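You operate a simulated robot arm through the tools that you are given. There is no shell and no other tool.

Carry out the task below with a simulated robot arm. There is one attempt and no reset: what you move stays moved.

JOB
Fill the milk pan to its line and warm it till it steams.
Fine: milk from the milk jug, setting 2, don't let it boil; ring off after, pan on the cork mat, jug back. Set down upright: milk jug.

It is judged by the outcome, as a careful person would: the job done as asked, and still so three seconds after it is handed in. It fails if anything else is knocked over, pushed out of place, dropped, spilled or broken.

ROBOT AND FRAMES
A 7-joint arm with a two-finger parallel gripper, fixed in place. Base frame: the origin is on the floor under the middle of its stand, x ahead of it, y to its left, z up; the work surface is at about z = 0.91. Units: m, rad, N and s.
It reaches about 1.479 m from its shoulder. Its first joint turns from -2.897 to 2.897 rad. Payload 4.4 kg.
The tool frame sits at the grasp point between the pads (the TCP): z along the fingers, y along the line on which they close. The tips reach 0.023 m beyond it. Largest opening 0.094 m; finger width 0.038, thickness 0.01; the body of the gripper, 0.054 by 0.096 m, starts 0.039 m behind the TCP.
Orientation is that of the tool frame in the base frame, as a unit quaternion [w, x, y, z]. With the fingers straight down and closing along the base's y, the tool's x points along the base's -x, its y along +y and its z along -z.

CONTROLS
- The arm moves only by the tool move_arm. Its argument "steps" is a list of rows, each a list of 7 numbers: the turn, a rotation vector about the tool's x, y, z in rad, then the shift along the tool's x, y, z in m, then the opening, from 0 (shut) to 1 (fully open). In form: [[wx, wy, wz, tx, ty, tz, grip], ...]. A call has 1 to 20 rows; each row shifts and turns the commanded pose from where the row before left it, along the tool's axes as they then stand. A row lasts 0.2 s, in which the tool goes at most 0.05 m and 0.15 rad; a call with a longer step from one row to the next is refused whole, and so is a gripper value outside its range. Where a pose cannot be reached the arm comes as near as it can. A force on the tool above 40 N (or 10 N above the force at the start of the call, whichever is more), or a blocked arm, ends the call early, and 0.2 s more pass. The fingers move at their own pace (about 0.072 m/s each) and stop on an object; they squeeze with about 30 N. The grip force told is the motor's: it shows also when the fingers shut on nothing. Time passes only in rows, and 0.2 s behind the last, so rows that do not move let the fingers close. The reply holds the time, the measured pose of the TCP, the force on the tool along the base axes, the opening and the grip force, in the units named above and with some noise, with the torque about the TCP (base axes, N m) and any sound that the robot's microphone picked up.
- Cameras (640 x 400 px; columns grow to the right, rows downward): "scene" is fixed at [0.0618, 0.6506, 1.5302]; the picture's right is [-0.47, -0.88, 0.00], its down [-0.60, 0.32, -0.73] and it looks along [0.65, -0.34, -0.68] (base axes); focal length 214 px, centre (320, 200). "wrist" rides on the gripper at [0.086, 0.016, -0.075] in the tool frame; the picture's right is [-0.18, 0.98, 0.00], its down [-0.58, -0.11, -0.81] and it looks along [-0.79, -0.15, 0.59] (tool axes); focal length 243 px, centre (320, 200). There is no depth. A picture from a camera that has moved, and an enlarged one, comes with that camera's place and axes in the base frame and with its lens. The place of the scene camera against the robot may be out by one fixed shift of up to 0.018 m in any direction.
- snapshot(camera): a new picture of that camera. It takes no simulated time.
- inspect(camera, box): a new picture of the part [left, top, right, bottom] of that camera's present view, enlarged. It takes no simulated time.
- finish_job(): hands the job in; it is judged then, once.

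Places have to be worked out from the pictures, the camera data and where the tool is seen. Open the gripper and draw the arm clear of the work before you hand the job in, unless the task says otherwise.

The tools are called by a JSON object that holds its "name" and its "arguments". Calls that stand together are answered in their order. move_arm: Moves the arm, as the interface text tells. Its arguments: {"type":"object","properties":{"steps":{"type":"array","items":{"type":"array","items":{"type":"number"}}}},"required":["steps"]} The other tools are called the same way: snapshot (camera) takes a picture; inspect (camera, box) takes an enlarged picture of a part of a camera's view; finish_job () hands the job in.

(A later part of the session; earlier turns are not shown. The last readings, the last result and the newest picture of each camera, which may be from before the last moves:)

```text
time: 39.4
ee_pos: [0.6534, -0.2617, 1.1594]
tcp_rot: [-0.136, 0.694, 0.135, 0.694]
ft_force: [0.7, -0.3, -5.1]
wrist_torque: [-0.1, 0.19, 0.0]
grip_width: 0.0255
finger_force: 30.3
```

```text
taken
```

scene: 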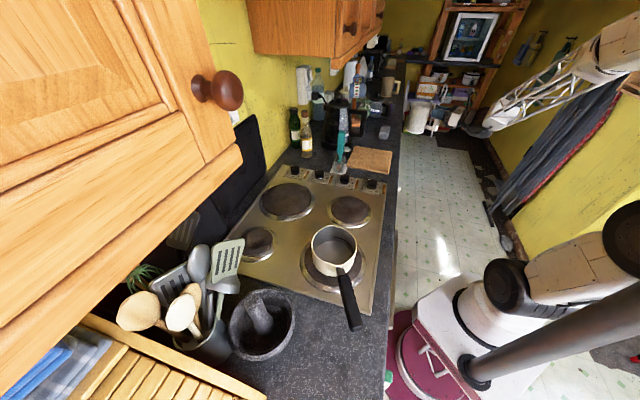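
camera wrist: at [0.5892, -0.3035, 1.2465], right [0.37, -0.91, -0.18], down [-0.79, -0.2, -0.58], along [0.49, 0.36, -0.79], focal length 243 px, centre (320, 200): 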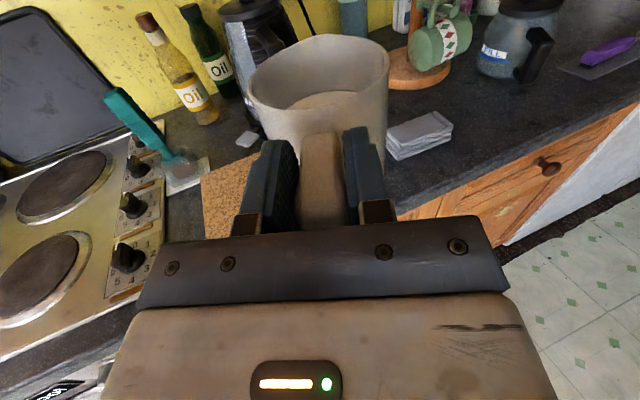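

The jug is level and the milk calm. I carry it along the counter front toward the hob with gentle acceleration, keeping it upright.

{"name": "move_arm", "arguments": {"steps": [[0, 0, 0, 0, -0.00935, -0.00214, 0], [0, 0, 0, 0, -0.01869, -0.00428, 0], [0, 0, 0, 0, -0.03115, -0.00714, 0], [0, 0, 0, 0, -0.03738, -0.00857, 0], [0, 0, 0, 0, -0.03738, -0.00857, 0], [0, 0, 0, 0, -0.03738, -0.00857, 0], [0, 0, 0, 0, -0.03738, -0.00857, 0], [0, 0, 0, 0, -0.03738, -0.00857, 0], [0, 0, 0, 0, -0.03115, -0.00714, 0], [0, 0, 0, 0, -0.02181, -0.005, 0], [0, 0, 0, 0, -0.01246, -0.00286, 0]]}}

{"name": "move_arm", "arguments": {"steps": [[0.04, 0, 0, 0, 0, 0, 0], [0.08, 0, 0, 0, 0, 0, 0], [0.1, 0, 0, 0, 0, 0, 0], [0.1, 0, 0, 0, 0, 0, 0], [0.1, 0, 0, 0, 0, 0, 0], [0.1, 0, 0, 0, 0, 0, 0], [0.1, 0, 0, 0, 0, 0, 0], [0.1, 0, 0, 0, 0, 0, 0], [0.1, 0, 0, 0, 0, 0, 0], [0.1, 0, 0, 0, 0, 0, 0], [0.1, 0, 0, 0, 0, 0, 0], [0.1, 0, 0, 0, 0, 0, 0], [0.1, 0, 0, 0, 0, 0, 0], [0.08, 0, 0, 0, 0, 0, 0], [0.04, 0, 0, 0, 0, 0, 0], [0.021, 0, 0, 0, 0, 0, 0]]}}

{"name": "snapshot", "arguments": {"camera": "wrist"}}

{"name": "snapshot", "arguments": {"camera": "scene"}}

```text
time: 41.8
ee_pos: [0.4681, 0.005, 1.1597]
tcp_rot: [-0.135, 0.695, 0.135, 0.693]
ft_force: [-0.8, 0.7, -5.5]
wrist_torque: [-0.08, 0.23, 0.01]
grip_width: 0.0256
finger_force: 29.8
```

```text
time: 45.2
ee_pos: [0.4718, 0.002, 1.1601]
tcp_rot: [-0.542, 0.454, 0.542, 0.454]
ft_force: [0.4, -0.7, -4.7]
wrist_torque: [-0.18, -0.05, 0.01]
grip_width: 0.026
finger_force: 29.6
```

```text
taken
camera wrist: at [0.4988, -0.0679, 1.2468], right [0.97, 0.17, -0.18], down [0.03, -0.81, -0.58], along [-0.25, 0.56, -0.79], focal length 243 px, centre (320, 200)
```

wrist: 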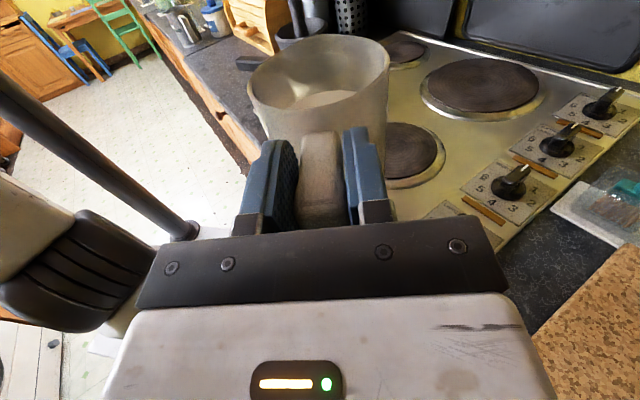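

```text
taken
```

scene: 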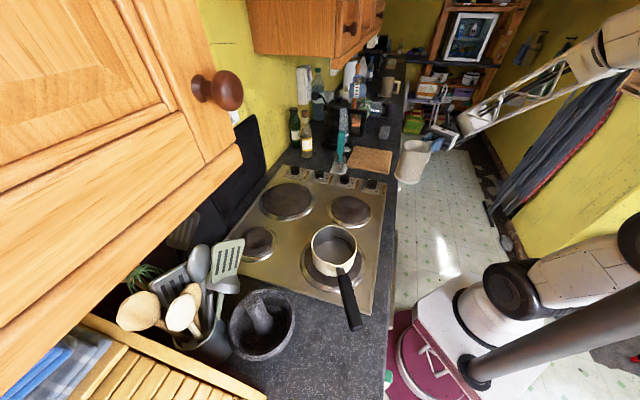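

Milk stays calm and the jug hangs straight. I bring it in above the near side of the pan, base about 5 cm above the pan's rim.

{"name": "move_arm", "arguments": {"steps": [[0, 0, 0, 0, -0.001, 0.0092, 0], [0, 0, 0, 0, -0.0021, 0.0185, 0], [0, 0, 0, 0, -0.0035, 0.0308, 0], [0, 0, 0, 0, -0.0042, 0.037, 0], [0, 0, 0, 0, -0.0042, 0.037, 0], [0, 0, 0, 0, -0.0042, 0.037, 0], [0, 0, 0, 0, -0.0042, 0.037, 0], [0, 0, 0, 0, -0.0042, 0.037, 0], [0, 0, 0, 0, -0.0035, 0.0308, 0], [0, 0, 0, 0, -0.0025, 0.0216, 0], [0, 0, 0, 0, -0.0014, 0.0123, 0]]}}

{"name": "snapshot", "arguments": {"camera": "wrist"}}

{"name": "snapshot", "arguments": {"camera": "scene"}}

{"name": "inspect", "arguments": {"camera": "scene", "box": [270, 150, 430, 280]}}

```text
time: 47.6
ee_pos: [0.3829, 0.299, 1.1585]
tcp_rot: [0.542, -0.454, -0.542, -0.454]
ft_force: [-0.4, 0.2, -5.5]
wrist_torque: [-0.24, -0.01, -0.03]
grip_width: 0.0255
finger_force: 30.1
```

```text
taken
camera wrist: at [0.4118, 0.2287, 1.2459], right [0.97, 0.17, -0.18], down [0.03, -0.81, -0.58], along [-0.25, 0.56, -0.79], focal length 243 px, centre (320, 200)
```

wrist: 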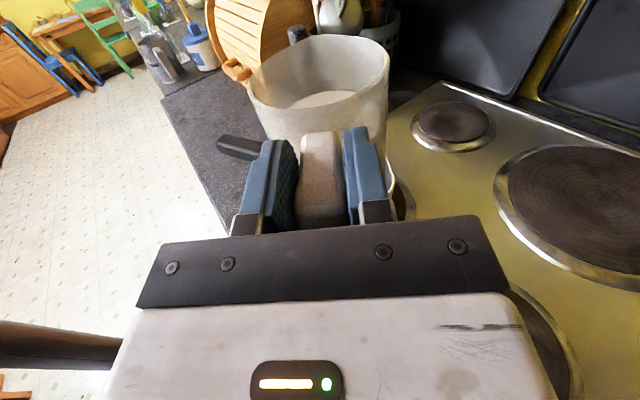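

```text
taken
```

scene: 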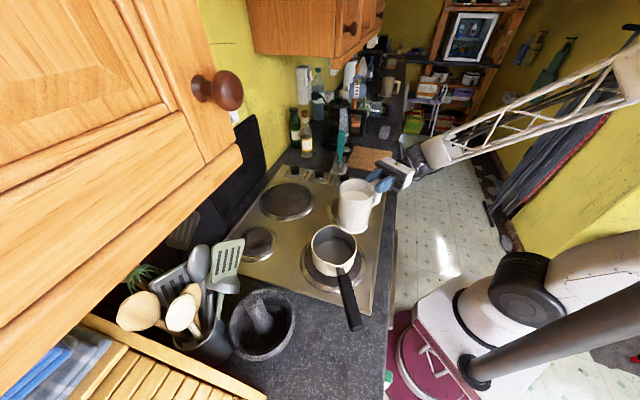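

```text
3.08 times, centred on (350, 215) of scene
camera zoom: at [0.0618, 0.6506, 1.5302], right [-0.47, -0.88, 0.0], down [-0.6, 0.32, -0.73], along [0.65, -0.34, -0.68], focal length 660 px, centre (228, 154)
```

zoom: 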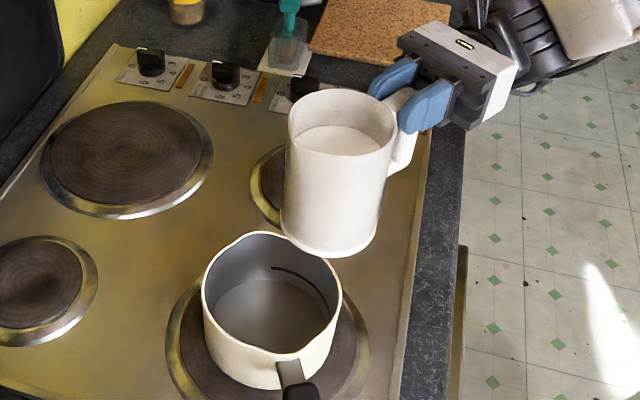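

The lip is nearly over the pan's centre. I raise 1.5 cm for clearance and begin tipping slowly to about 30°, before milk should reach the lip.

{"name": "move_arm", "arguments": {"steps": [[0, 0, 0, 0.008, 0, 0, 0], [0, 0, 0, 0.007, 0, 0, 0], [0, -0.05, 0, 0, 0, 0, 0], [0, -0.1, 0, 0, 0, 0, 0], [0, -0.1, 0, 0, 0, 0, 0], [0, -0.1, 0, 0, 0, 0, 0], [0, -0.1, 0, 0, 0, 0, 0], [0, -0.05, 0, 0, 0, 0, 0], [0, -0.02, 0, 0, 0, 0, 0]]}}

{"name": "inspect", "arguments": {"camera": "scene", "box": [270, 150, 430, 280]}}

{"name": "snapshot", "arguments": {"camera": "wrist"}}

```text
time: 49.6
ee_pos: [0.3828, 0.2999, 1.176]
tcp_rot: [-0.386, 0.555, 0.664, 0.321]
ft_force: [-0.1, -0.4, -5.9]
wrist_torque: [-0.08, -0.01, -0.03]
grip_width: 0.0257
finger_force: 30.1
```

```text
3.08 times, centred on (350, 215) of scene
camera zoom: at [0.0618, 0.6506, 1.5302], right [-0.47, -0.88, 0.0], down [-0.6, 0.32, -0.73], along [0.65, -0.34, -0.68], focal length 660 px, centre (228, 154)
```

zoom: 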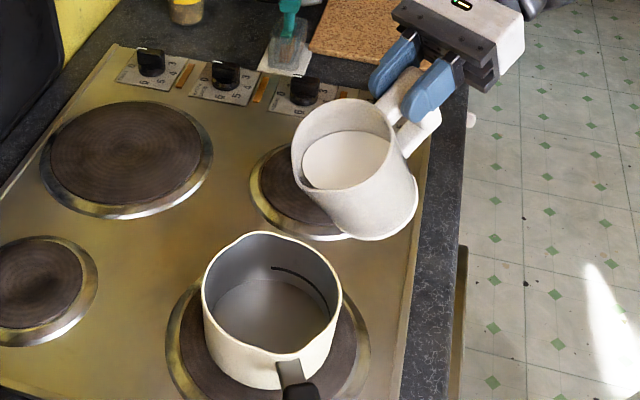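

```text
taken
camera wrist: at [0.4019, 0.2815, 1.288], right [0.98, 0.08, -0.16], down [0.06, -0.99, -0.1], along [-0.17, 0.09, -0.98], focal length 243 px, centre (320, 200)
```

wrist: 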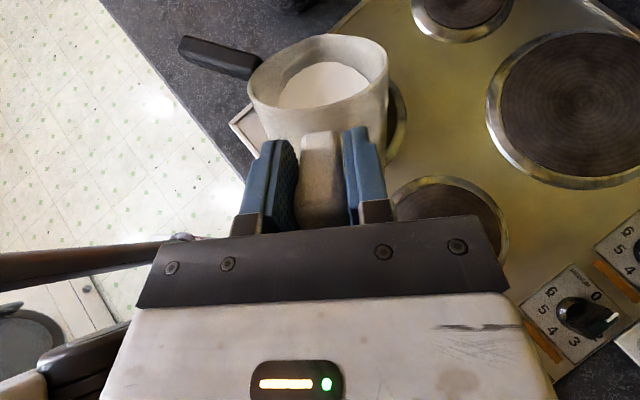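

Milk is approaching the lip at 30° and the spout is over the pan. I lower 2.5 cm and tip to about 39°, then pause and look.

{"name": "move_arm", "arguments": {"steps": [[0, 0, 0, -0.0108, 0, 0.0062, 0], [0, 0, 0, -0.0108, 0, 0.0062, 0], [0, -0.05, 0, 0, 0, 0, 0], [0, -0.05, 0, 0, 0, 0, 0], [0, -0.05, 0, 0, 0, 0, 0], [0, 0, 0, 0, 0, 0, 0], [0, 0, 0, 0, 0, 0, 0]]}}

{"name": "inspect", "arguments": {"camera": "scene", "box": [270, 150, 430, 280]}}

{"name": "inspect", "arguments": {"camera": "wrist", "box": [180, 10, 440, 170]}}

```text
time: 51.2
ee_pos: [0.3836, 0.2992, 1.1518]
tcp_rot: [-0.333, 0.579, 0.689, 0.28]
ft_force: [0.0, -0.4, -5.1]
wrist_torque: [-0.03, -0.03, 0.0]
grip_width: 0.0256
finger_force: 30.0
```

```text
3.08 times, centred on (350, 215) of scene
camera zoom: at [0.0618, 0.6506, 1.5302], right [-0.47, -0.88, 0.0], down [-0.6, 0.32, -0.73], along [0.65, -0.34, -0.68], focal length 660 px, centre (228, 154)
```

zoom: 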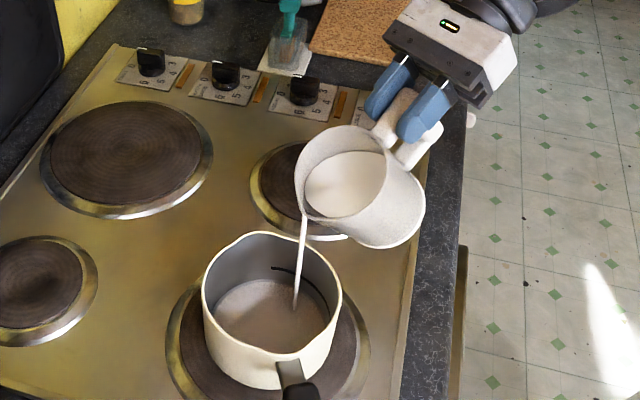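

```text
2.46 times, centred on (310, 90) of wrist
camera zoom: at [0.3991, 0.2978, 1.265], right [0.99, 0.06, -0.14], down [0.07, -1.0, 0.05], along [-0.14, -0.05, -0.99], focal length 597 px, centre (345, 471)
```

zoom: 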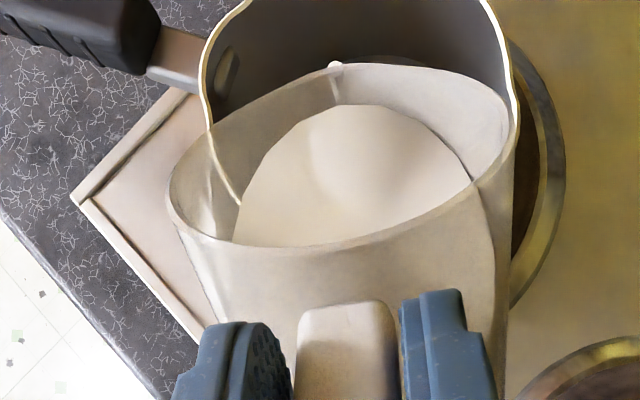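

A thin stream is landing inside the pan. I hold here a moment and watch the level.

{"name": "move_arm", "arguments": {"steps": [[0, 0, 0, 0, 0, 0, 0], [0, 0, 0, 0, 0, 0, 0], [0, 0, 0, 0, 0, 0, 0], [0, 0, 0, 0, 0, 0, 0], [0, 0, 0, 0, 0, 0, 0]]}}

{"name": "inspect", "arguments": {"camera": "scene", "box": [290, 190, 390, 270]}}

```text
time: 52.4
ee_pos: [0.3838, 0.2993, 1.151]
tcp_rot: [-0.333, 0.579, 0.69, 0.279]
ft_force: [-0.7, -0.3, -4.7]
wrist_torque: [-0.02, 0.0, 0.03]
grip_width: 0.0256
finger_force: 30.0
```

```text
5.00 times, centred on (340, 230) of scene
camera zoom: at [0.0618, 0.6506, 1.5302], right [-0.47, -0.88, 0.0], down [-0.6, 0.32, -0.73], along [0.65, -0.34, -0.68], focal length 1072 px, centre (220, 50)
```

zoom: 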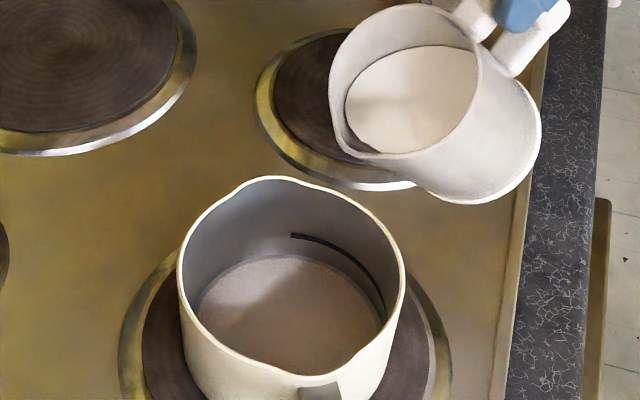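

The stream stopped by itself with only a little in the pan, so tilt steps give good control. I tip on to about 50° in small steps, moving forward slightly to keep the lip over the pan.

{"name": "move_arm", "arguments": {"steps": [[0, -0.05, 0, 0.0024, 0, 0.0028, 0], [0, -0.05, 0, 0.0024, 0, 0.0028, 0], [0, 0, 0, 0, 0, 0, 0], [0, 0, 0, 0, 0, 0, 0], [0, 0, 0, 0, 0, 0, 0], [0, 0, 0, 0, 0, 0, 0]]}}

{"name": "inspect", "arguments": {"camera": "scene", "box": [290, 190, 390, 270]}}

```text
time: 53.8
ee_pos: [0.3803, 0.3059, 1.1498]
tcp_rot: [-0.298, 0.592, 0.706, 0.25]
ft_force: [0.7, -0.5, -5.4]
wrist_torque: [0.01, -0.01, 0.0]
grip_width: 0.0255
finger_force: 30.2
```

```text
5.00 times, centred on (340, 230) of scene
camera zoom: at [0.0618, 0.6506, 1.5302], right [-0.47, -0.88, 0.0], down [-0.6, 0.32, -0.73], along [0.65, -0.34, -0.68], focal length 1072 px, centre (220, 50)
```

zoom: 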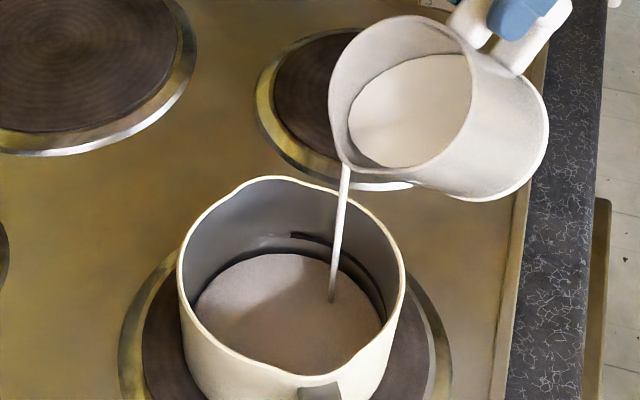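

Pouring cleanly into the pan. I hold until this stream ends, then look.

{"name": "move_arm", "arguments": {"steps": [[0, 0, 0, 0, 0, 0, 0], [0, 0, 0, 0, 0, 0, 0], [0, 0, 0, 0, 0, 0, 0], [0, 0, 0, 0, 0, 0, 0], [0, 0, 0, 0, 0, 0, 0], [0, 0, 0, 0, 0, 0, 0]]}}

{"name": "inspect", "arguments": {"camera": "scene", "box": [290, 190, 390, 270]}}

```text
time: 55.2
ee_pos: [0.3801, 0.3045, 1.1508]
tcp_rot: [-0.299, 0.592, 0.706, 0.251]
ft_force: [0.0, 0.3, -5.3]
wrist_torque: [-0.01, 0.03, 0.03]
grip_width: 0.0256
finger_force: 29.9
```

```text
5.00 times, centred on (340, 230) of scene
camera zoom: at [0.0618, 0.6506, 1.5302], right [-0.47, -0.88, 0.0], down [-0.6, 0.32, -0.73], along [0.65, -0.34, -0.68], focal length 1072 px, centre (220, 50)
```

zoom: 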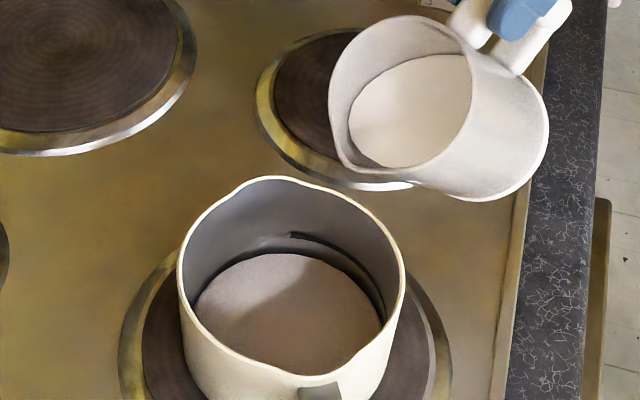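

Level is still well below the line. I tip another 0.1 rad and hold.

{"name": "move_arm", "arguments": {"steps": [[0, -0.05, 0, 0.0029, 0, 0.0027, 0], [0, -0.05, 0, 0.0029, 0, 0.0027, 0], [0, 0, 0, 0, 0, 0, 0], [0, 0, 0, 0, 0, 0, 0], [0, 0, 0, 0, 0, 0, 0], [0, 0, 0, 0, 0, 0, 0], [0, 0, 0, 0, 0, 0, 0], [0, 0, 0, 0, 0, 0, 0], [0, 0, 0, 0, 0, 0, 0], [0, 0, 0, 0, 0, 0, 0], [0, 0, 0, 0, 0, 0, 0]]}}

{"name": "inspect", "arguments": {"camera": "scene", "box": [290, 190, 390, 270]}}

{"name": "inspect", "arguments": {"camera": "wrist", "box": [180, 10, 440, 170]}}

```text
time: 57.6
ee_pos: [0.3802, 0.3147, 1.1491]
tcp_rot: [-0.263, 0.604, 0.719, 0.221]
ft_force: [0.5, -0.4, -4.0]
wrist_torque: [0.02, 0.04, -0.01]
grip_width: 0.0258
finger_force: 30.1
```

```text
5.00 times, centred on (340, 230) of scene
camera zoom: at [0.0618, 0.6506, 1.5302], right [-0.47, -0.88, 0.0], down [-0.6, 0.32, -0.73], along [0.65, -0.34, -0.68], focal length 1072 px, centre (220, 50)
```

zoom: 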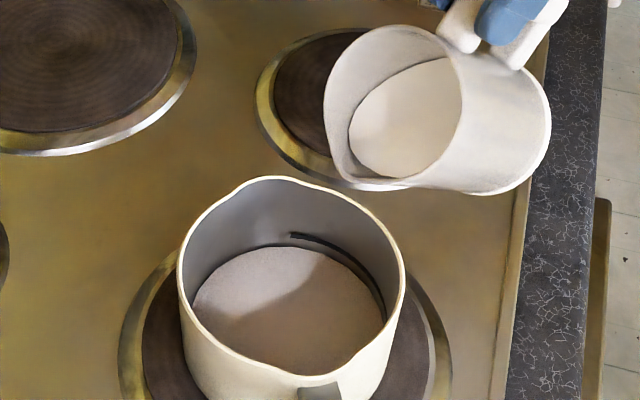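

```text
2.46 times, centred on (310, 90) of wrist
camera zoom: at [0.3924, 0.3348, 1.2624], right [0.99, 0.03, -0.12], down [0.06, -0.97, 0.24], along [-0.11, -0.25, -0.96], focal length 597 px, centre (345, 471)
```

zoom: 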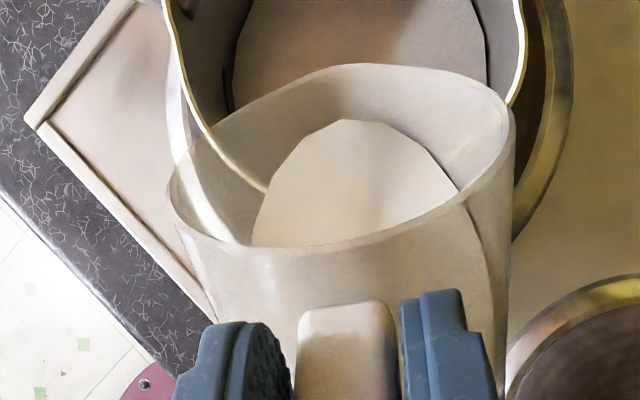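

Milk is now about 40% of the way to the line and the stream has stopped. Another 0.1 rad, then hold.

{"name": "move_arm", "arguments": {"steps": [[0, -0.05, 0, 0.0032, 0, 0.0024, 0], [0, -0.05, 0, 0.0032, 0, 0.0024, 0], [0, 0, 0, 0, 0, 0, 0], [0, 0, 0, 0, 0, 0, 0], [0, 0, 0, 0, 0, 0, 0], [0, 0, 0, 0, 0, 0, 0], [0, 0, 0, 0, 0, 0, 0], [0, 0, 0, 0, 0, 0, 0], [0, 0, 0, 0, 0, 0, 0], [0, 0, 0, 0, 0, 0, 0], [0, 0, 0, 0, 0, 0, 0]]}}

{"name": "inspect", "arguments": {"camera": "scene", "box": [290, 190, 390, 270]}}

{"name": "inspect", "arguments": {"camera": "scene", "box": [305, 220, 375, 260]}}

```text
time: 60.0
ee_pos: [0.3795, 0.322, 1.1497]
tcp_rot: [-0.227, 0.614, 0.732, 0.19]
ft_force: [-0.1, -0.3, -3.5]
wrist_torque: [0.05, -0.05, 0.0]
grip_width: 0.0256
finger_force: 29.9
```

```text
5.00 times, centred on (340, 230) of scene
camera zoom: at [0.0618, 0.6506, 1.5302], right [-0.47, -0.88, 0.0], down [-0.6, 0.32, -0.73], along [0.65, -0.34, -0.68], focal length 1072 px, centre (220, 50)
```

zoom: 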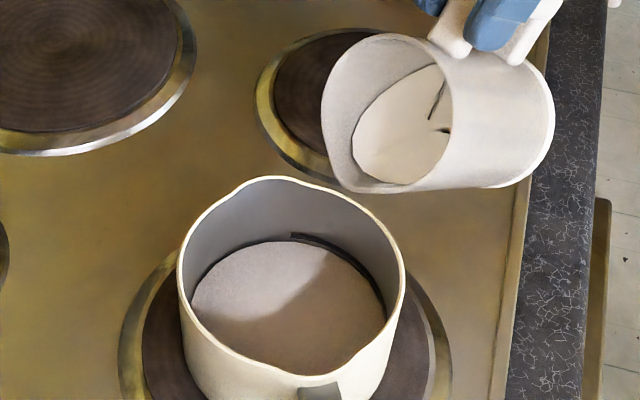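

```text
9.14 times, centred on (340, 240) of scene
camera zoom: at [0.0618, 0.6506, 1.5302], right [-0.47, -0.88, 0.0], down [-0.6, 0.32, -0.73], along [0.65, -0.34, -0.68], focal length 1961 px, centre (137, -166)
```

zoom: 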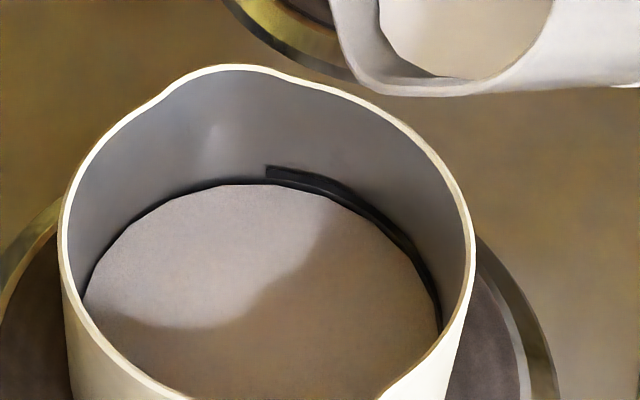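

The surface is close under the line's lower edge. I continue in a finer step of 0.06 rad and hold.

{"name": "move_arm", "arguments": {"steps": [[0, -0.03, 0, 0.0021, 0, 0.0014, 0], [0, -0.03, 0, 0.0021, 0, 0.0014, 0], [0, 0, 0, 0, 0, 0, 0], [0, 0, 0, 0, 0, 0, 0], [0, 0, 0, 0, 0, 0, 0], [0, 0, 0, 0, 0, 0, 0], [0, 0, 0, 0, 0, 0, 0], [0, 0, 0, 0, 0, 0, 0], [0, 0, 0, 0, 0, 0, 0], [0, 0, 0, 0, 0, 0, 0], [0, 0, 0, 0, 0, 0, 0]]}}

{"name": "inspect", "arguments": {"camera": "scene", "box": [305, 220, 375, 260]}}

{"name": "inspect", "arguments": {"camera": "scene", "box": [328, 228, 358, 248]}}

{"name": "inspect", "arguments": {"camera": "wrist", "box": [180, 0, 440, 160]}}

```text
time: 62.4
ee_pos: [0.3778, 0.3256, 1.1509]
tcp_rot: [-0.205, 0.619, 0.739, 0.172]
ft_force: [0.2, -0.1, -3.0]
wrist_torque: [0.06, 0.01, 0.01]
grip_width: 0.0253
finger_force: 29.8
```

```text
9.14 times, centred on (340, 240) of scene
camera zoom: at [0.0618, 0.6506, 1.5302], right [-0.47, -0.88, 0.0], down [-0.6, 0.32, -0.73], along [0.65, -0.34, -0.68], focal length 1961 px, centre (137, -166)
```

zoom: 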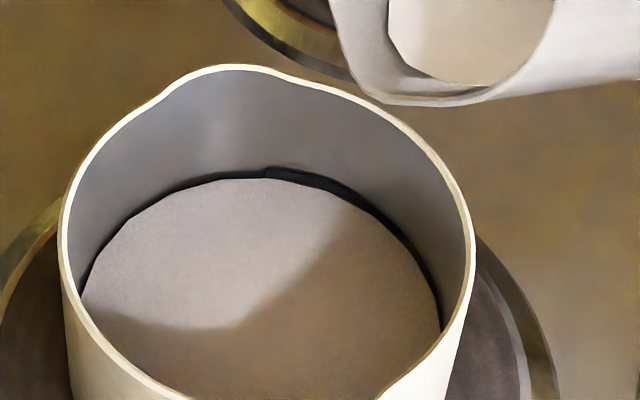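

```text
16.00 times, centred on (343, 238) of scene
camera zoom: at [0.0618, 0.6506, 1.5302], right [-0.47, -0.88, 0.0], down [-0.6, 0.32, -0.73], along [0.65, -0.34, -0.68], focal length 3432 px, centre (-48, -408)
```

zoom: 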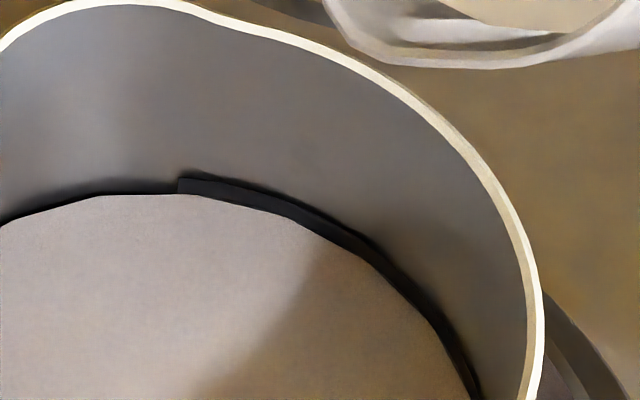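

```text
2.46 times, centred on (310, 80) of wrist
camera zoom: at [0.3862, 0.3652, 1.2592], right [1.0, 0.02, -0.1], down [0.05, -0.92, 0.39], along [-0.08, -0.39, -0.92], focal length 597 px, centre (345, 495)
```

zoom: 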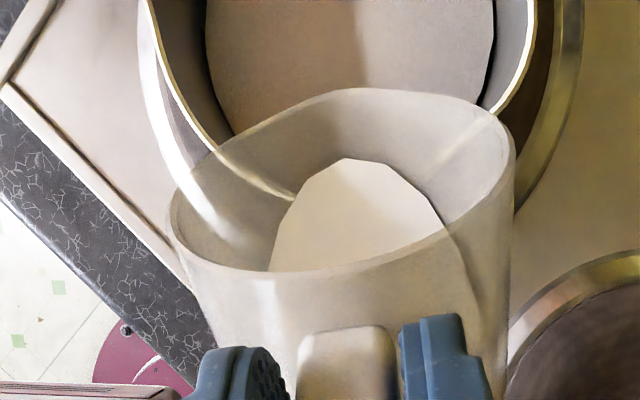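

The surface has risen onto the line's lower part. I'll zoom tightly on both ends of the line to judge the level before adding any more.

{"name": "inspect", "arguments": {"camera": "scene", "box": [328, 233, 340, 241]}}

{"name": "inspect", "arguments": {"camera": "scene", "box": [344, 238, 359, 256]}}

{"name": "inspect", "arguments": {"camera": "scene", "box": [310, 228, 334, 256]}}

```text
16.00 times, centred on (334, 237) of scene
camera zoom: at [0.0618, 0.6506, 1.5302], right [-0.47, -0.88, 0.0], down [-0.6, 0.32, -0.73], along [0.65, -0.34, -0.68], focal length 3432 px, centre (96, -392)
```

zoom: 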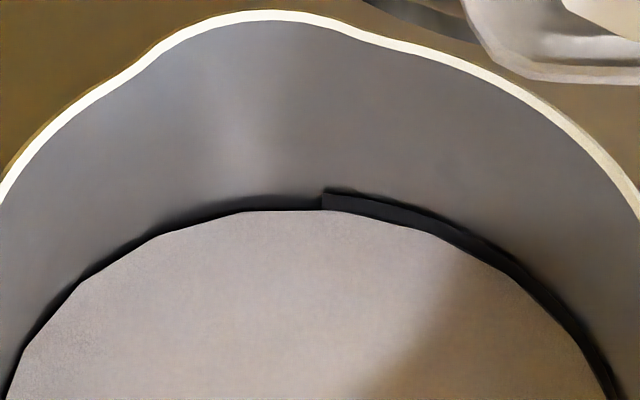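

```text
16.00 times, centred on (352, 247) of scene
camera zoom: at [0.0618, 0.6506, 1.5302], right [-0.47, -0.88, 0.0], down [-0.6, 0.32, -0.73], along [0.65, -0.34, -0.68], focal length 3432 px, centre (-184, -552)
```

zoom: 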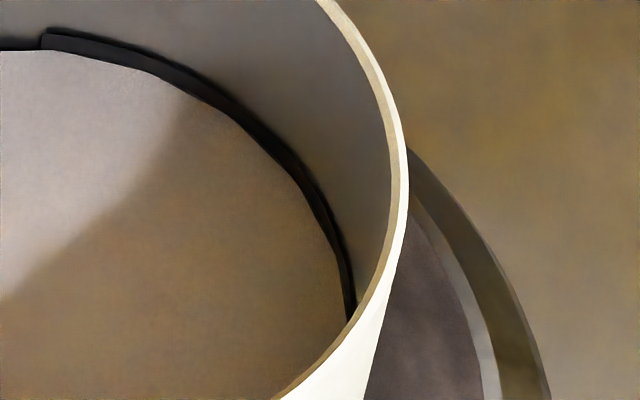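

```text
14.29 times, centred on (322, 242) of scene
camera zoom: at [0.0618, 0.6506, 1.5302], right [-0.47, -0.88, 0.0], down [-0.6, 0.32, -0.73], along [0.65, -0.34, -0.68], focal length 3064 px, centre (291, -400)
```

zoom: 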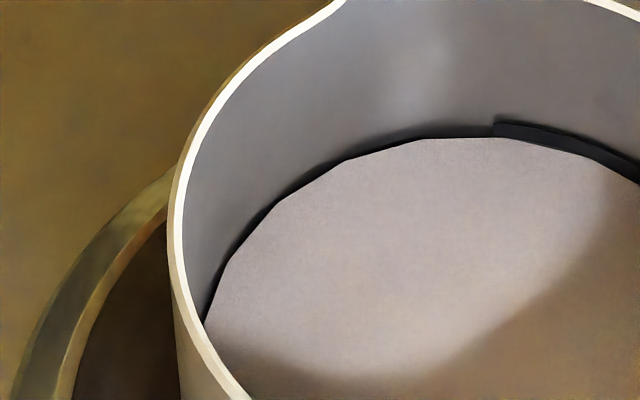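

The milk edge sits right at the line's lower edge, roughly 1.5 mm below its middle. I add a touch more with a 0.035 rad tip, hold, and compare.

{"name": "move_arm", "arguments": {"steps": [[0, -0.02, 0, 0.0012, 0, 0.0008, 0], [0, -0.015, 0, 0.001, 0, 0.0006, 0], [0, 0, 0, 0, 0, 0, 0], [0, 0, 0, 0, 0, 0, 0], [0, 0, 0, 0, 0, 0, 0], [0, 0, 0, 0, 0, 0, 0], [0, 0, 0, 0, 0, 0, 0], [0, 0, 0, 0, 0, 0, 0], [0, 0, 0, 0, 0, 0, 0], [0, 0, 0, 0, 0, 0, 0]]}}

{"name": "inspect", "arguments": {"camera": "scene", "box": [328, 233, 340, 241]}}

{"name": "inspect", "arguments": {"camera": "scene", "box": [290, 190, 390, 270]}}

```text
time: 64.6
ee_pos: [0.377, 0.3287, 1.1511]
tcp_rot: [-0.192, 0.622, 0.742, 0.161]
ft_force: [-1.4, -0.2, -3.7]
wrist_torque: [0.06, 0.01, 0.0]
grip_width: 0.0256
finger_force: 29.7
```

```text
16.00 times, centred on (334, 237) of scene
camera zoom: at [0.0618, 0.6506, 1.5302], right [-0.47, -0.88, 0.0], down [-0.6, 0.32, -0.73], along [0.65, -0.34, -0.68], focal length 3432 px, centre (96, -392)
```

zoom: 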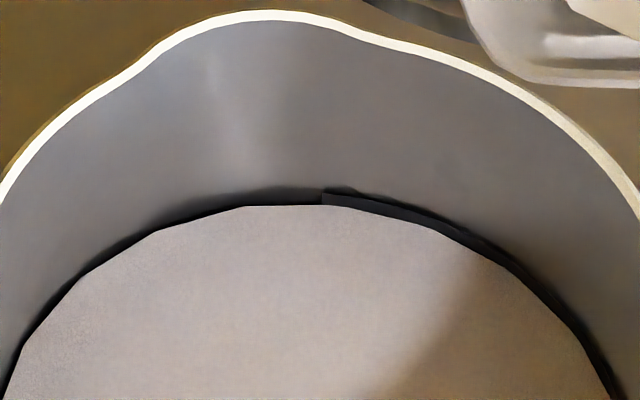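

```text
5.00 times, centred on (340, 230) of scene
camera zoom: at [0.0618, 0.6506, 1.5302], right [-0.47, -0.88, 0.0], down [-0.6, 0.32, -0.73], along [0.65, -0.34, -0.68], focal length 1072 px, centre (220, 50)
```

zoom: 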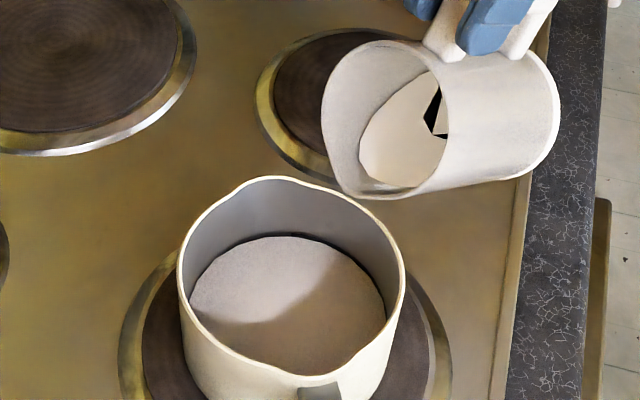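

The milk edge now rests at the middle of the line, and the stream has stopped. I tip the jug back upright while raising it, clear of the pan.

{"name": "move_arm", "arguments": {"steps": [[0, 0.1, 0, 0.0048, 0, -0.0088, 0], [0, 0.1, 0, 0.0057, 0, -0.0082, 0], [0, 0.1, 0, 0.0065, 0, -0.0076, 0], [0, 0.1, 0, 0.0072, 0, -0.0069, 0], [0, 0.1, 0, 0.0079, 0, -0.0062, 0], [0, 0.1, 0, 0.0084, 0, -0.0054, 0], [0, 0.1, 0, 0, 0, 0, 0], [0, 0.1, 0, 0, 0, 0, 0], [0, 0.1, 0, 0, 0, 0, 0], [0, 0.1, 0, 0, 0, 0, 0], [0, 0.065, 0, 0, 0, 0, 0], [0, 0, 0, 0, 0, 0, 0]]}}

{"name": "snapshot", "arguments": {"camera": "wrist"}}

{"name": "inspect", "arguments": {"camera": "scene", "box": [270, 150, 430, 280]}}

{"name": "inspect", "arguments": {"camera": "scene", "box": [328, 233, 340, 241]}}

```text
time: 67.2
ee_pos: [0.3772, 0.3296, 1.2093]
tcp_rot: [0.542, -0.454, -0.542, -0.454]
ft_force: [0.0, -0.3, -3.0]
wrist_torque: [-0.12, -0.02, 0.06]
grip_width: 0.0257
finger_force: 29.9
```

```text
taken
camera wrist: at [0.4051, 0.2595, 1.2969], right [0.97, 0.17, -0.18], down [0.03, -0.81, -0.58], along [-0.25, 0.56, -0.79], focal length 243 px, centre (320, 200)
```

wrist: 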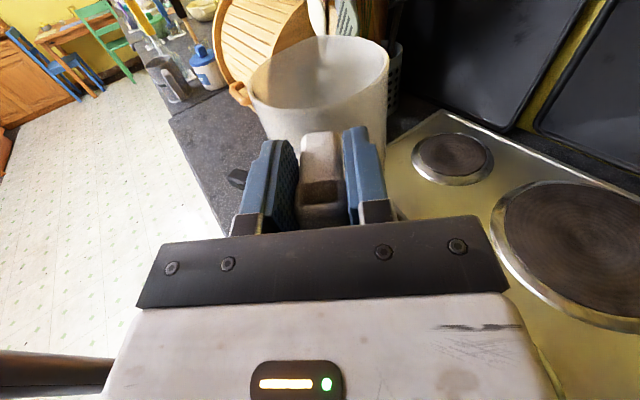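

```text
3.08 times, centred on (350, 215) of scene
camera zoom: at [0.0618, 0.6506, 1.5302], right [-0.47, -0.88, 0.0], down [-0.6, 0.32, -0.73], along [0.65, -0.34, -0.68], focal length 660 px, centre (228, 154)
```

zoom: 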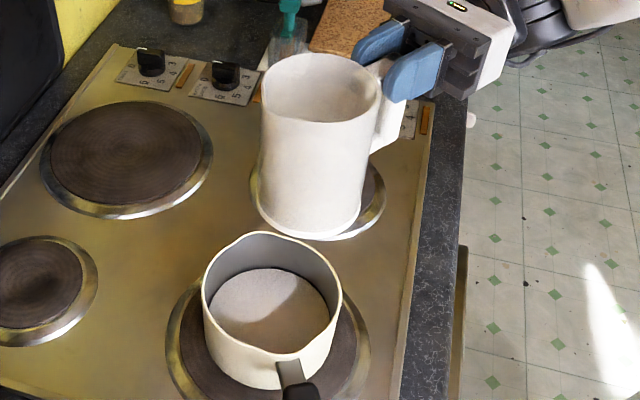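

```text
16.00 times, centred on (334, 237) of scene
camera zoom: at [0.0618, 0.6506, 1.5302], right [-0.47, -0.88, 0.0], down [-0.6, 0.32, -0.73], along [0.65, -0.34, -0.68], focal length 3432 px, centre (96, -392)
```

zoom: 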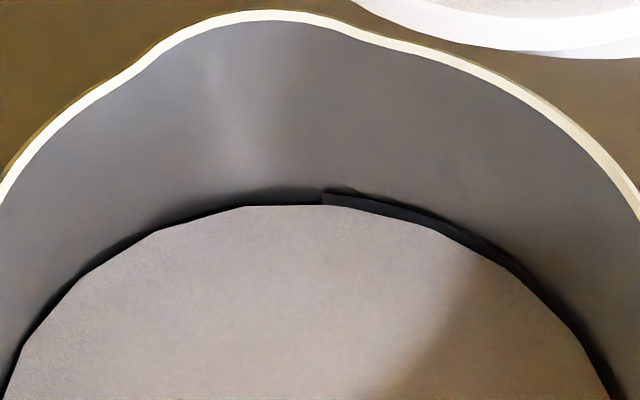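

The jug is upright again, the level matches the line, and nothing was spilled. I back out along the same path.

{"name": "move_arm", "arguments": {"steps": [[0, 0, 0, 0, 0.001, -0.0102, 0], [0, 0, 0, 0, 0.002, -0.0205, 0], [0, 0, 0, 0, 0.0034, -0.0341, 0], [0, 0, 0, 0, 0.004, -0.0409, 0], [0, 0, 0, -0.008, 0.004, -0.0409, 0], [0, 0, 0, -0.008, 0.004, -0.0409, 0], [0, 0, 0, -0.008, 0.004, -0.0409, 0], [0, 0, 0, -0.008, 0.004, -0.0409, 0], [0, 0, 0, -0.008, 0.0034, -0.0341, 0], [0, 0, 0, -0.008, 0.0024, -0.0239, 0], [0, 0, 0, 0, 0.0013, -0.0136, 0]]}}

{"name": "move_arm", "arguments": {"steps": [[-0.04, 0, 0, 0, 0, 0, 0], [-0.08, 0, 0, 0, 0, 0, 0], [-0.1, 0, 0, 0, 0, 0, 0], [-0.1, 0, 0, 0, 0, 0, 0], [-0.1, 0, 0, 0, 0, 0, 0], [-0.1, 0, 0, 0, 0, 0, 0], [-0.1, 0, 0, 0, 0, 0, 0], [-0.1, 0, 0, 0, 0, 0, 0], [-0.1, 0, 0, 0, 0, 0, 0], [-0.1, 0, 0, 0, 0, 0, 0], [-0.1, 0, 0, 0, 0, 0, 0], [-0.1, 0, 0, 0, 0, 0, 0], [-0.1, 0, 0, 0, 0, 0, 0], [-0.08, 0, 0, 0, 0, 0, 0], [-0.04, 0, 0, 0, 0, 0, 0], [-0.021, 0, 0, 0, 0, 0, 0]]}}

```text
time: 69.6
ee_pos: [0.4693, -0.0041, 1.1613]
tcp_rot: [-0.541, 0.455, 0.542, 0.455]
ft_force: [-0.1, -0.1, -2.6]
wrist_torque: [-0.16, -0.01, 0.03]
grip_width: 0.0255
finger_force: 30.0
```

```text
time: 73.0
ee_pos: [0.4696, -0.0004, 1.1604]
tcp_rot: [-0.136, 0.695, 0.135, 0.693]
ft_force: [0.3, -0.5, -3.2]
wrist_torque: [-0.08, 0.09, 0.0]
grip_width: 0.0257
finger_force: 30.1
```

Now I carry it back to above its original spot.

{"name": "move_arm", "arguments": {"steps": [[0, 0, 0, 0, 0.0093, 0.0022, 0], [0, 0, 0, 0, 0.0186, 0.0044, 0], [0, 0, 0, 0, 0.03105, 0.0073, 0], [0, 0, 0, 0, 0.0373, 0.0087, 0], [0, 0, 0, 0, 0.0373, 0.0087, 0], [0, 0, 0, 0, 0.0373, 0.0087, 0], [0, 0, 0, 0, 0.0373, 0.0087, 0], [0, 0, 0, 0, 0.0373, 0.0087, 0], [0, 0, 0, 0, 0.03105, 0.0073, 0], [0, 0, 0, 0, 0.0217, 0.0051, 0], [0, 0, 0, 0, 0.0124, 0.0029, 0], [0, 0, 0, 0, 0, 0, 0]]}}

{"name": "snapshot", "arguments": {"camera": "wrist"}}

```text
time: 75.6
ee_pos: [0.652, -0.2591, 1.1622]
tcp_rot: [-0.135, 0.694, 0.135, 0.694]
ft_force: [0.5, 0.2, -3.7]
wrist_torque: [-0.04, 0.14, 0.0]
grip_width: 0.0258
finger_force: 30.2
```

```text
taken
camera wrist: at [0.5884, -0.3018, 1.2486], right [0.37, -0.91, -0.18], down [-0.79, -0.2, -0.58], along [0.49, 0.36, -0.79], focal length 243 px, centre (320, 200)
```

wrist: 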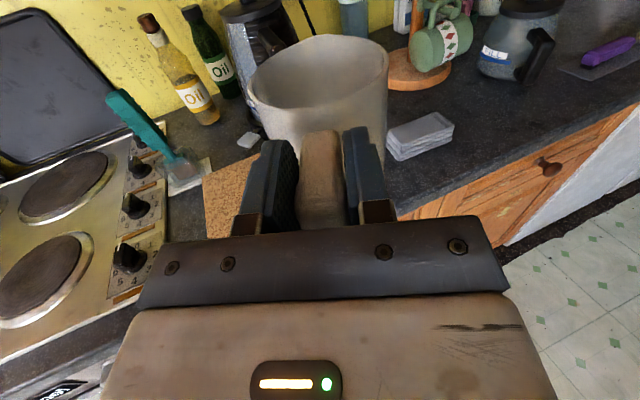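

The grip is unchanged. I move forward over the original spot and descend to about 1 cm above the counter.

{"name": "move_arm", "arguments": {"steps": [[0, 0, 0, 0, 0, 0.005, 0], [0, 0, 0, 0, 0, 0.015, 0], [0, 0, 0, 0, 0, 0.025, 0], [0, 0, 0, 0, 0, 0.03, 0], [0, 0, 0, 0, 0, 0.03, 0], [0, 0, 0, 0, 0, 0.03, 0], [0, 0, 0, 0, 0, 0.02, 0], [0, 0, 0, 0, 0, 0.01, 0], [0, 0, 0, 0, 0, 0.0047, 0], [0, 0, 0, -0.01, 0, 0, 0], [0, 0, 0, -0.02, 0, 0, 0], [0, 0, 0, -0.025, 0, 0, 0], [0, 0, 0, -0.025, 0, 0, 0], [0, 0, 0, -0.025, 0, 0, 0], [0, 0, 0, -0.02, 0, 0, 0], [0, 0, 0, -0.01, 0, 0, 0], [0, 0, 0, 0, 0, 0, 0]]}}

{"name": "snapshot", "arguments": {"camera": "wrist"}}

{"name": "inspect", "arguments": {"camera": "scene", "box": [350, 100, 430, 160]}}

```text
time: 79.2
ee_pos: [0.8108, -0.1961, 1.0262]
tcp_rot: [-0.134, 0.694, 0.135, 0.694]
ft_force: [0.0, 0.0, -2.6]
wrist_torque: [-0.05, 0.13, -0.02]
grip_width: 0.0256
finger_force: 30.0
```

```text
taken
camera wrist: at [0.7473, -0.2387, 1.1143], right [0.37, -0.91, -0.18], down [-0.79, -0.2, -0.58], along [0.49, 0.36, -0.79], focal length 243 px, centre (320, 200)
```

wrist: 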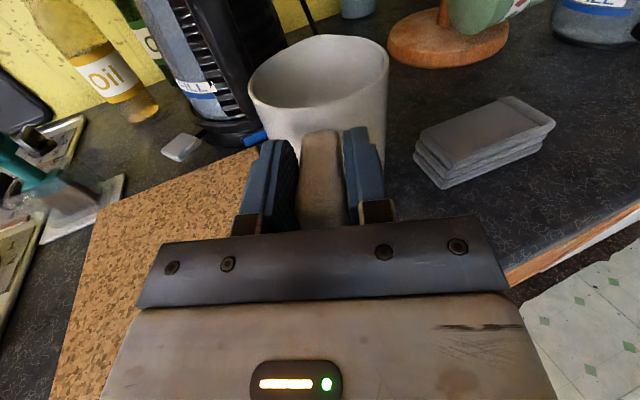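

```text
6.67 times, centred on (390, 130) of scene
camera zoom: at [0.0618, 0.6506, 1.5302], right [-0.47, -0.88, 0.0], down [-0.6, 0.32, -0.73], along [0.65, -0.34, -0.68], focal length 1430 px, centre (-147, 667)
```

zoom: 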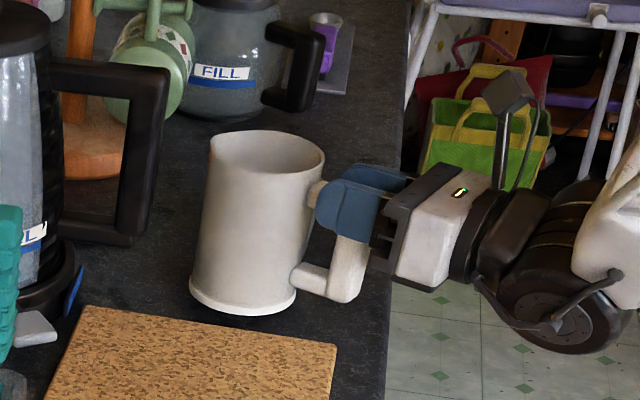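

It lines up with the lifted position from before. I lower the last centimetre gently until the weight transfers.

{"name": "move_arm", "arguments": {"steps": [[0, 0, 0, -0.003, 0, 0, 0], [0, 0, 0, -0.003, 0, 0, 0], [0, 0, 0, -0.003, 0, 0, 0], [0, 0, 0, -0.002, 0, 0, 0], [0, 0, 0, 0, 0, 0, 0]]}}

```text
time: 80.4
ee_pos: [0.8114, -0.1968, 1.0157]
tcp_rot: [-0.135, 0.694, 0.135, 0.694]
ft_force: [-0.4, -0.8, -3.2]
wrist_torque: [-0.04, 0.17, -0.04]
grip_width: 0.0256
finger_force: 30.4
```

Still about 3 N hanging, so a couple of millimetres remain. I lower in 1 mm steps.

{"name": "move_arm", "arguments": {"steps": [[0, 0, 0, -0.001, 0, 0, 0], [0, 0, 0, -0.001, 0, 0, 0], [0, 0, 0, 0, 0, 0, 0]]}}

```text
time: 81.2
ee_pos: [0.8111, -0.1975, 1.0145]
tcp_rot: [-0.135, 0.694, 0.135, 0.694]
ft_force: [0.1, 0.2, -2.9]
wrist_torque: [-0.02, 0.04, -0.02]
grip_width: 0.0256
finger_force: 29.9
```

{"name": "move_arm", "arguments": {"steps": [[0, 0, 0, -0.001, 0, 0, 0], [0, 0, 0, -0.001, 0, 0, 0], [0, 0, 0, 0, 0, 0, 0]]}}

{"name": "inspect", "arguments": {"camera": "scene", "box": [350, 100, 430, 160]}}

```text
time: 82.0
ee_pos: [0.8113, -0.199, 1.0139]
tcp_rot: [-0.134, 0.694, 0.134, 0.695]
ft_force: [-4.8, -0.5, 17.2]
wrist_torque: [0.22, -0.3, 0.06]
grip_width: 0.0254
finger_force: 29.8
```

```text
6.67 times, centred on (390, 130) of scene
camera zoom: at [0.0618, 0.6506, 1.5302], right [-0.47, -0.88, 0.0], down [-0.6, 0.32, -0.73], along [0.65, -0.34, -0.68], focal length 1430 px, centre (-147, 667)
```

zoom: 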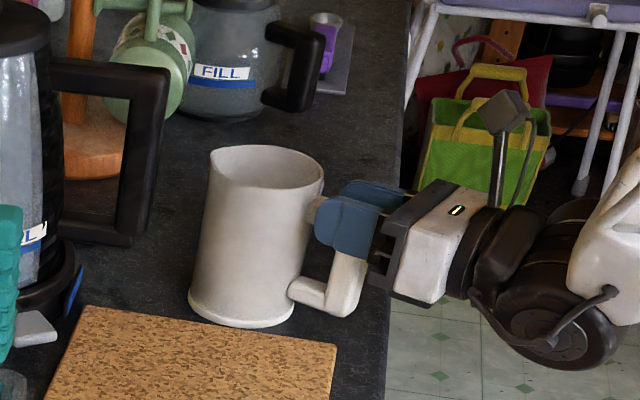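

The jug is on the counter (17 N push). I relieve the press by 1 mm and open the fingers.

{"name": "move_arm", "arguments": {"steps": [[0, 0, 0, 0.0013, 0, 0, 0], [0, 0, 0, 0, 0, 0, 0], [0, 0, 0, 0, 0, 0, 0.4], [0, 0, 0, 0, 0, 0, 0.8], [0, 0, 0, 0, 0, 0, 1], [0, 0, 0, 0, 0, 0, 1], [0, 0, 0, 0, 0, 0, 1]]}}

{"name": "snapshot", "arguments": {"camera": "wrist"}}

{"name": "inspect", "arguments": {"camera": "scene", "box": [350, 100, 430, 160]}}

```text
time: 83.6
ee_pos: [0.811, -0.1983, 1.0136]
tcp_rot: [-0.134, 0.694, 0.136, 0.694]
ft_force: [0.2, -0.7, 0.4]
wrist_torque: [0.01, -0.02, 0.0]
grip_width: 0.0944
finger_force: 0.0
```

```text
taken
camera wrist: at [0.7475, -0.2405, 1.1001], right [0.37, -0.91, -0.18], down [-0.79, -0.2, -0.58], along [0.49, 0.36, -0.79], focal length 243 px, centre (320, 200)
```

wrist: 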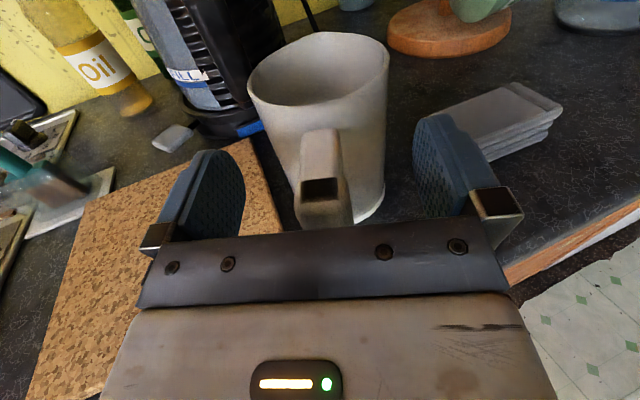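

```text
6.67 times, centred on (390, 130) of scene
camera zoom: at [0.0618, 0.6506, 1.5302], right [-0.47, -0.88, 0.0], down [-0.6, 0.32, -0.73], along [0.65, -0.34, -0.68], focal length 1430 px, centre (-147, 667)
```

zoom: 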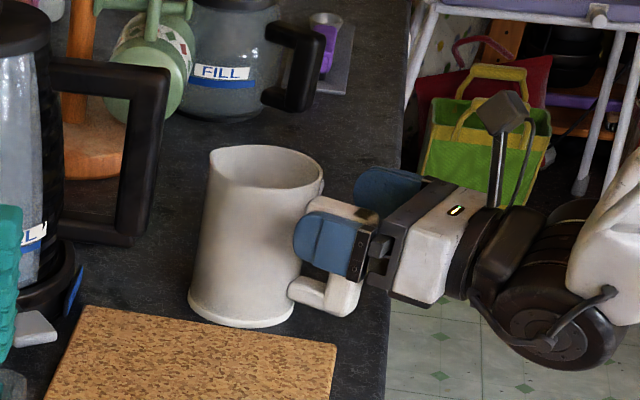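

The jug stands upright on its spot. I back straight out from the handle, then rise.

{"name": "move_arm", "arguments": {"steps": [[0, 0, 0, 0, 0, -0.015, 1], [0, 0, 0, 0, 0, -0.03, 1], [0, 0, 0, 0, 0, -0.035, 1], [0, 0, 0, 0, 0, -0.035, 1], [0, 0, 0, 0, 0, -0.035, 1], [0, 0, 0, 0.03, 0, -0.01, 1], [0, 0, 0, 0.04, 0, 0, 1], [0, 0, 0, 0.04, 0, 0, 1], [0, 0, 0, 0.04, 0, 0, 1], [0, 0, 0, 0.04, 0, 0, 1], [0, 0, 0, 0.03, 0, 0, 1]]}}

{"name": "snapshot", "arguments": {"camera": "wrist"}}

{"name": "inspect", "arguments": {"camera": "scene", "box": [350, 100, 430, 160]}}

```text
time: 86.0
ee_pos: [0.6629, -0.2578, 1.2308]
tcp_rot: [-0.135, 0.695, 0.134, 0.694]
ft_force: [0.4, -0.7, -0.2]
wrist_torque: [-0.04, 0.01, -0.01]
grip_width: 0.0942
finger_force: 0.1
```

```text
taken
camera wrist: at [0.5996, -0.2994, 1.3173], right [0.37, -0.91, -0.18], down [-0.79, -0.2, -0.58], along [0.49, 0.36, -0.79], focal length 243 px, centre (320, 200)
```

wrist: 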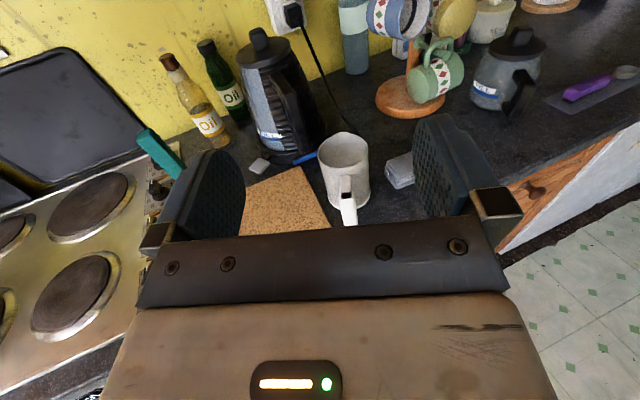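

```text
6.67 times, centred on (390, 130) of scene
camera zoom: at [0.0618, 0.6506, 1.5302], right [-0.47, -0.88, 0.0], down [-0.6, 0.32, -0.73], along [0.65, -0.34, -0.68], focal length 1430 px, centre (-147, 667)
```

zoom: 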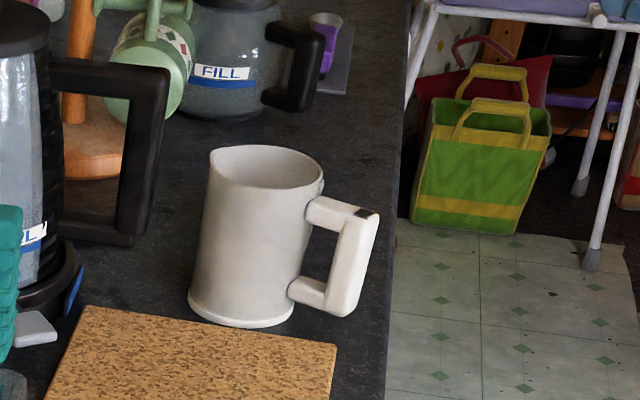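

The jug is back. Next is the LARGE knob: I pitch the gripper to point down, then roll so the fingers will close across the knob's bar with room for the 90° clockwise turn.

{"name": "move_arm", "arguments": {"steps": [[0, -0.1428, 0, 0, 0, 0, 1], [0, -0.1428, 0, 0, 0, 0, 1], [0, -0.1428, 0, 0, 0, 0, 1], [0, -0.1428, 0, 0, 0, 0, 1], [0, -0.1428, 0, 0, 0, 0, 1], [0, -0.1428, 0, 0, 0, 0, 1], [0, -0.1428, 0, 0, 0, 0, 1], [0, -0.1428, 0, 0, 0, 0, 1], [0, -0.1428, 0, 0, 0, 0, 1], [0, -0.1428, 0, 0, 0, 0, 1], [0, -0.1428, 0, 0, 0, 0, 1]]}}

{"name": "move_arm", "arguments": {"steps": [[0, 0, -0.1476, 0, 0, 0, 1], [0, 0, -0.1476, 0, 0, 0, 1], [0, 0, -0.1476, 0, 0, 0, 1], [0, 0, -0.1476, 0, 0, 0, 1], [0, 0, -0.1476, 0, 0, 0, 1], [0, 0, -0.1476, 0, 0, 0, 1], [0, 0, -0.1476, 0, 0, 0, 1], [0, 0, -0.1476, 0, 0, 0, 1], [0, 0, -0.1476, 0, 0, 0, 1], [0, 0, -0.1476, 0, 0, 0, 1], [0, 0, -0.1476, 0, 0, 0, 1], [0, 0, -0.1476, 0, 0, 0, 1], [0, 0, -0.1476, 0, 0, 0, 1], [0, 0, -0.1476, 0, 0, 0, 1], [0, 0, -0.1476, 0, 0, 0, 1], [0, 0, -0.1476, 0, 0, 0, 1], [0, 0, -0.1476, 0, 0, 0, 1], [0, 0, -0.1476, 0, 0, 0, 1], [0, 0, -0.1476, 0, 0, 0, 1]]}}

{"name": "move_arm", "arguments": {"steps": [[0, 0, -0.1476, 0, 0, 0, 1], [0, 0, -0.1476, 0, 0, 0, 1], [0, 0, -0.1476, 0, 0, 0, 1], [0, 0, -0.1476, 0, 0, 0, 1], [0, 0, -0.1476, 0, 0, 0, 1]]}}

```text
time: 88.4
ee_pos: [0.6609, -0.2566, 1.2334]
tcp_rot: [0.0, 0.982, 0.191, 0.0]
ft_force: [0.3, 0.8, -0.7]
wrist_torque: [-0.04, -0.03, 0.04]
grip_width: 0.094
finger_force: 0.1
```

```text
time: 92.4
ee_pos: [0.662, -0.2596, 1.234]
tcp_rot: [0.0, -0.025, 1.0, -0.001]
ft_force: [0.0, 0.2, 0.3]
wrist_torque: [0.03, -0.01, -0.01]
grip_width: 0.0942
finger_force: 0.1
```

```text
time: 93.6
ee_pos: [0.6621, -0.2576, 1.2335]
tcp_rot: [0.0, -0.384, 0.923, -0.001]
ft_force: [-0.1, -0.1, 0.0]
wrist_torque: [0.0, -0.01, 0.0]
grip_width: 0.0939
finger_force: 0.0
```

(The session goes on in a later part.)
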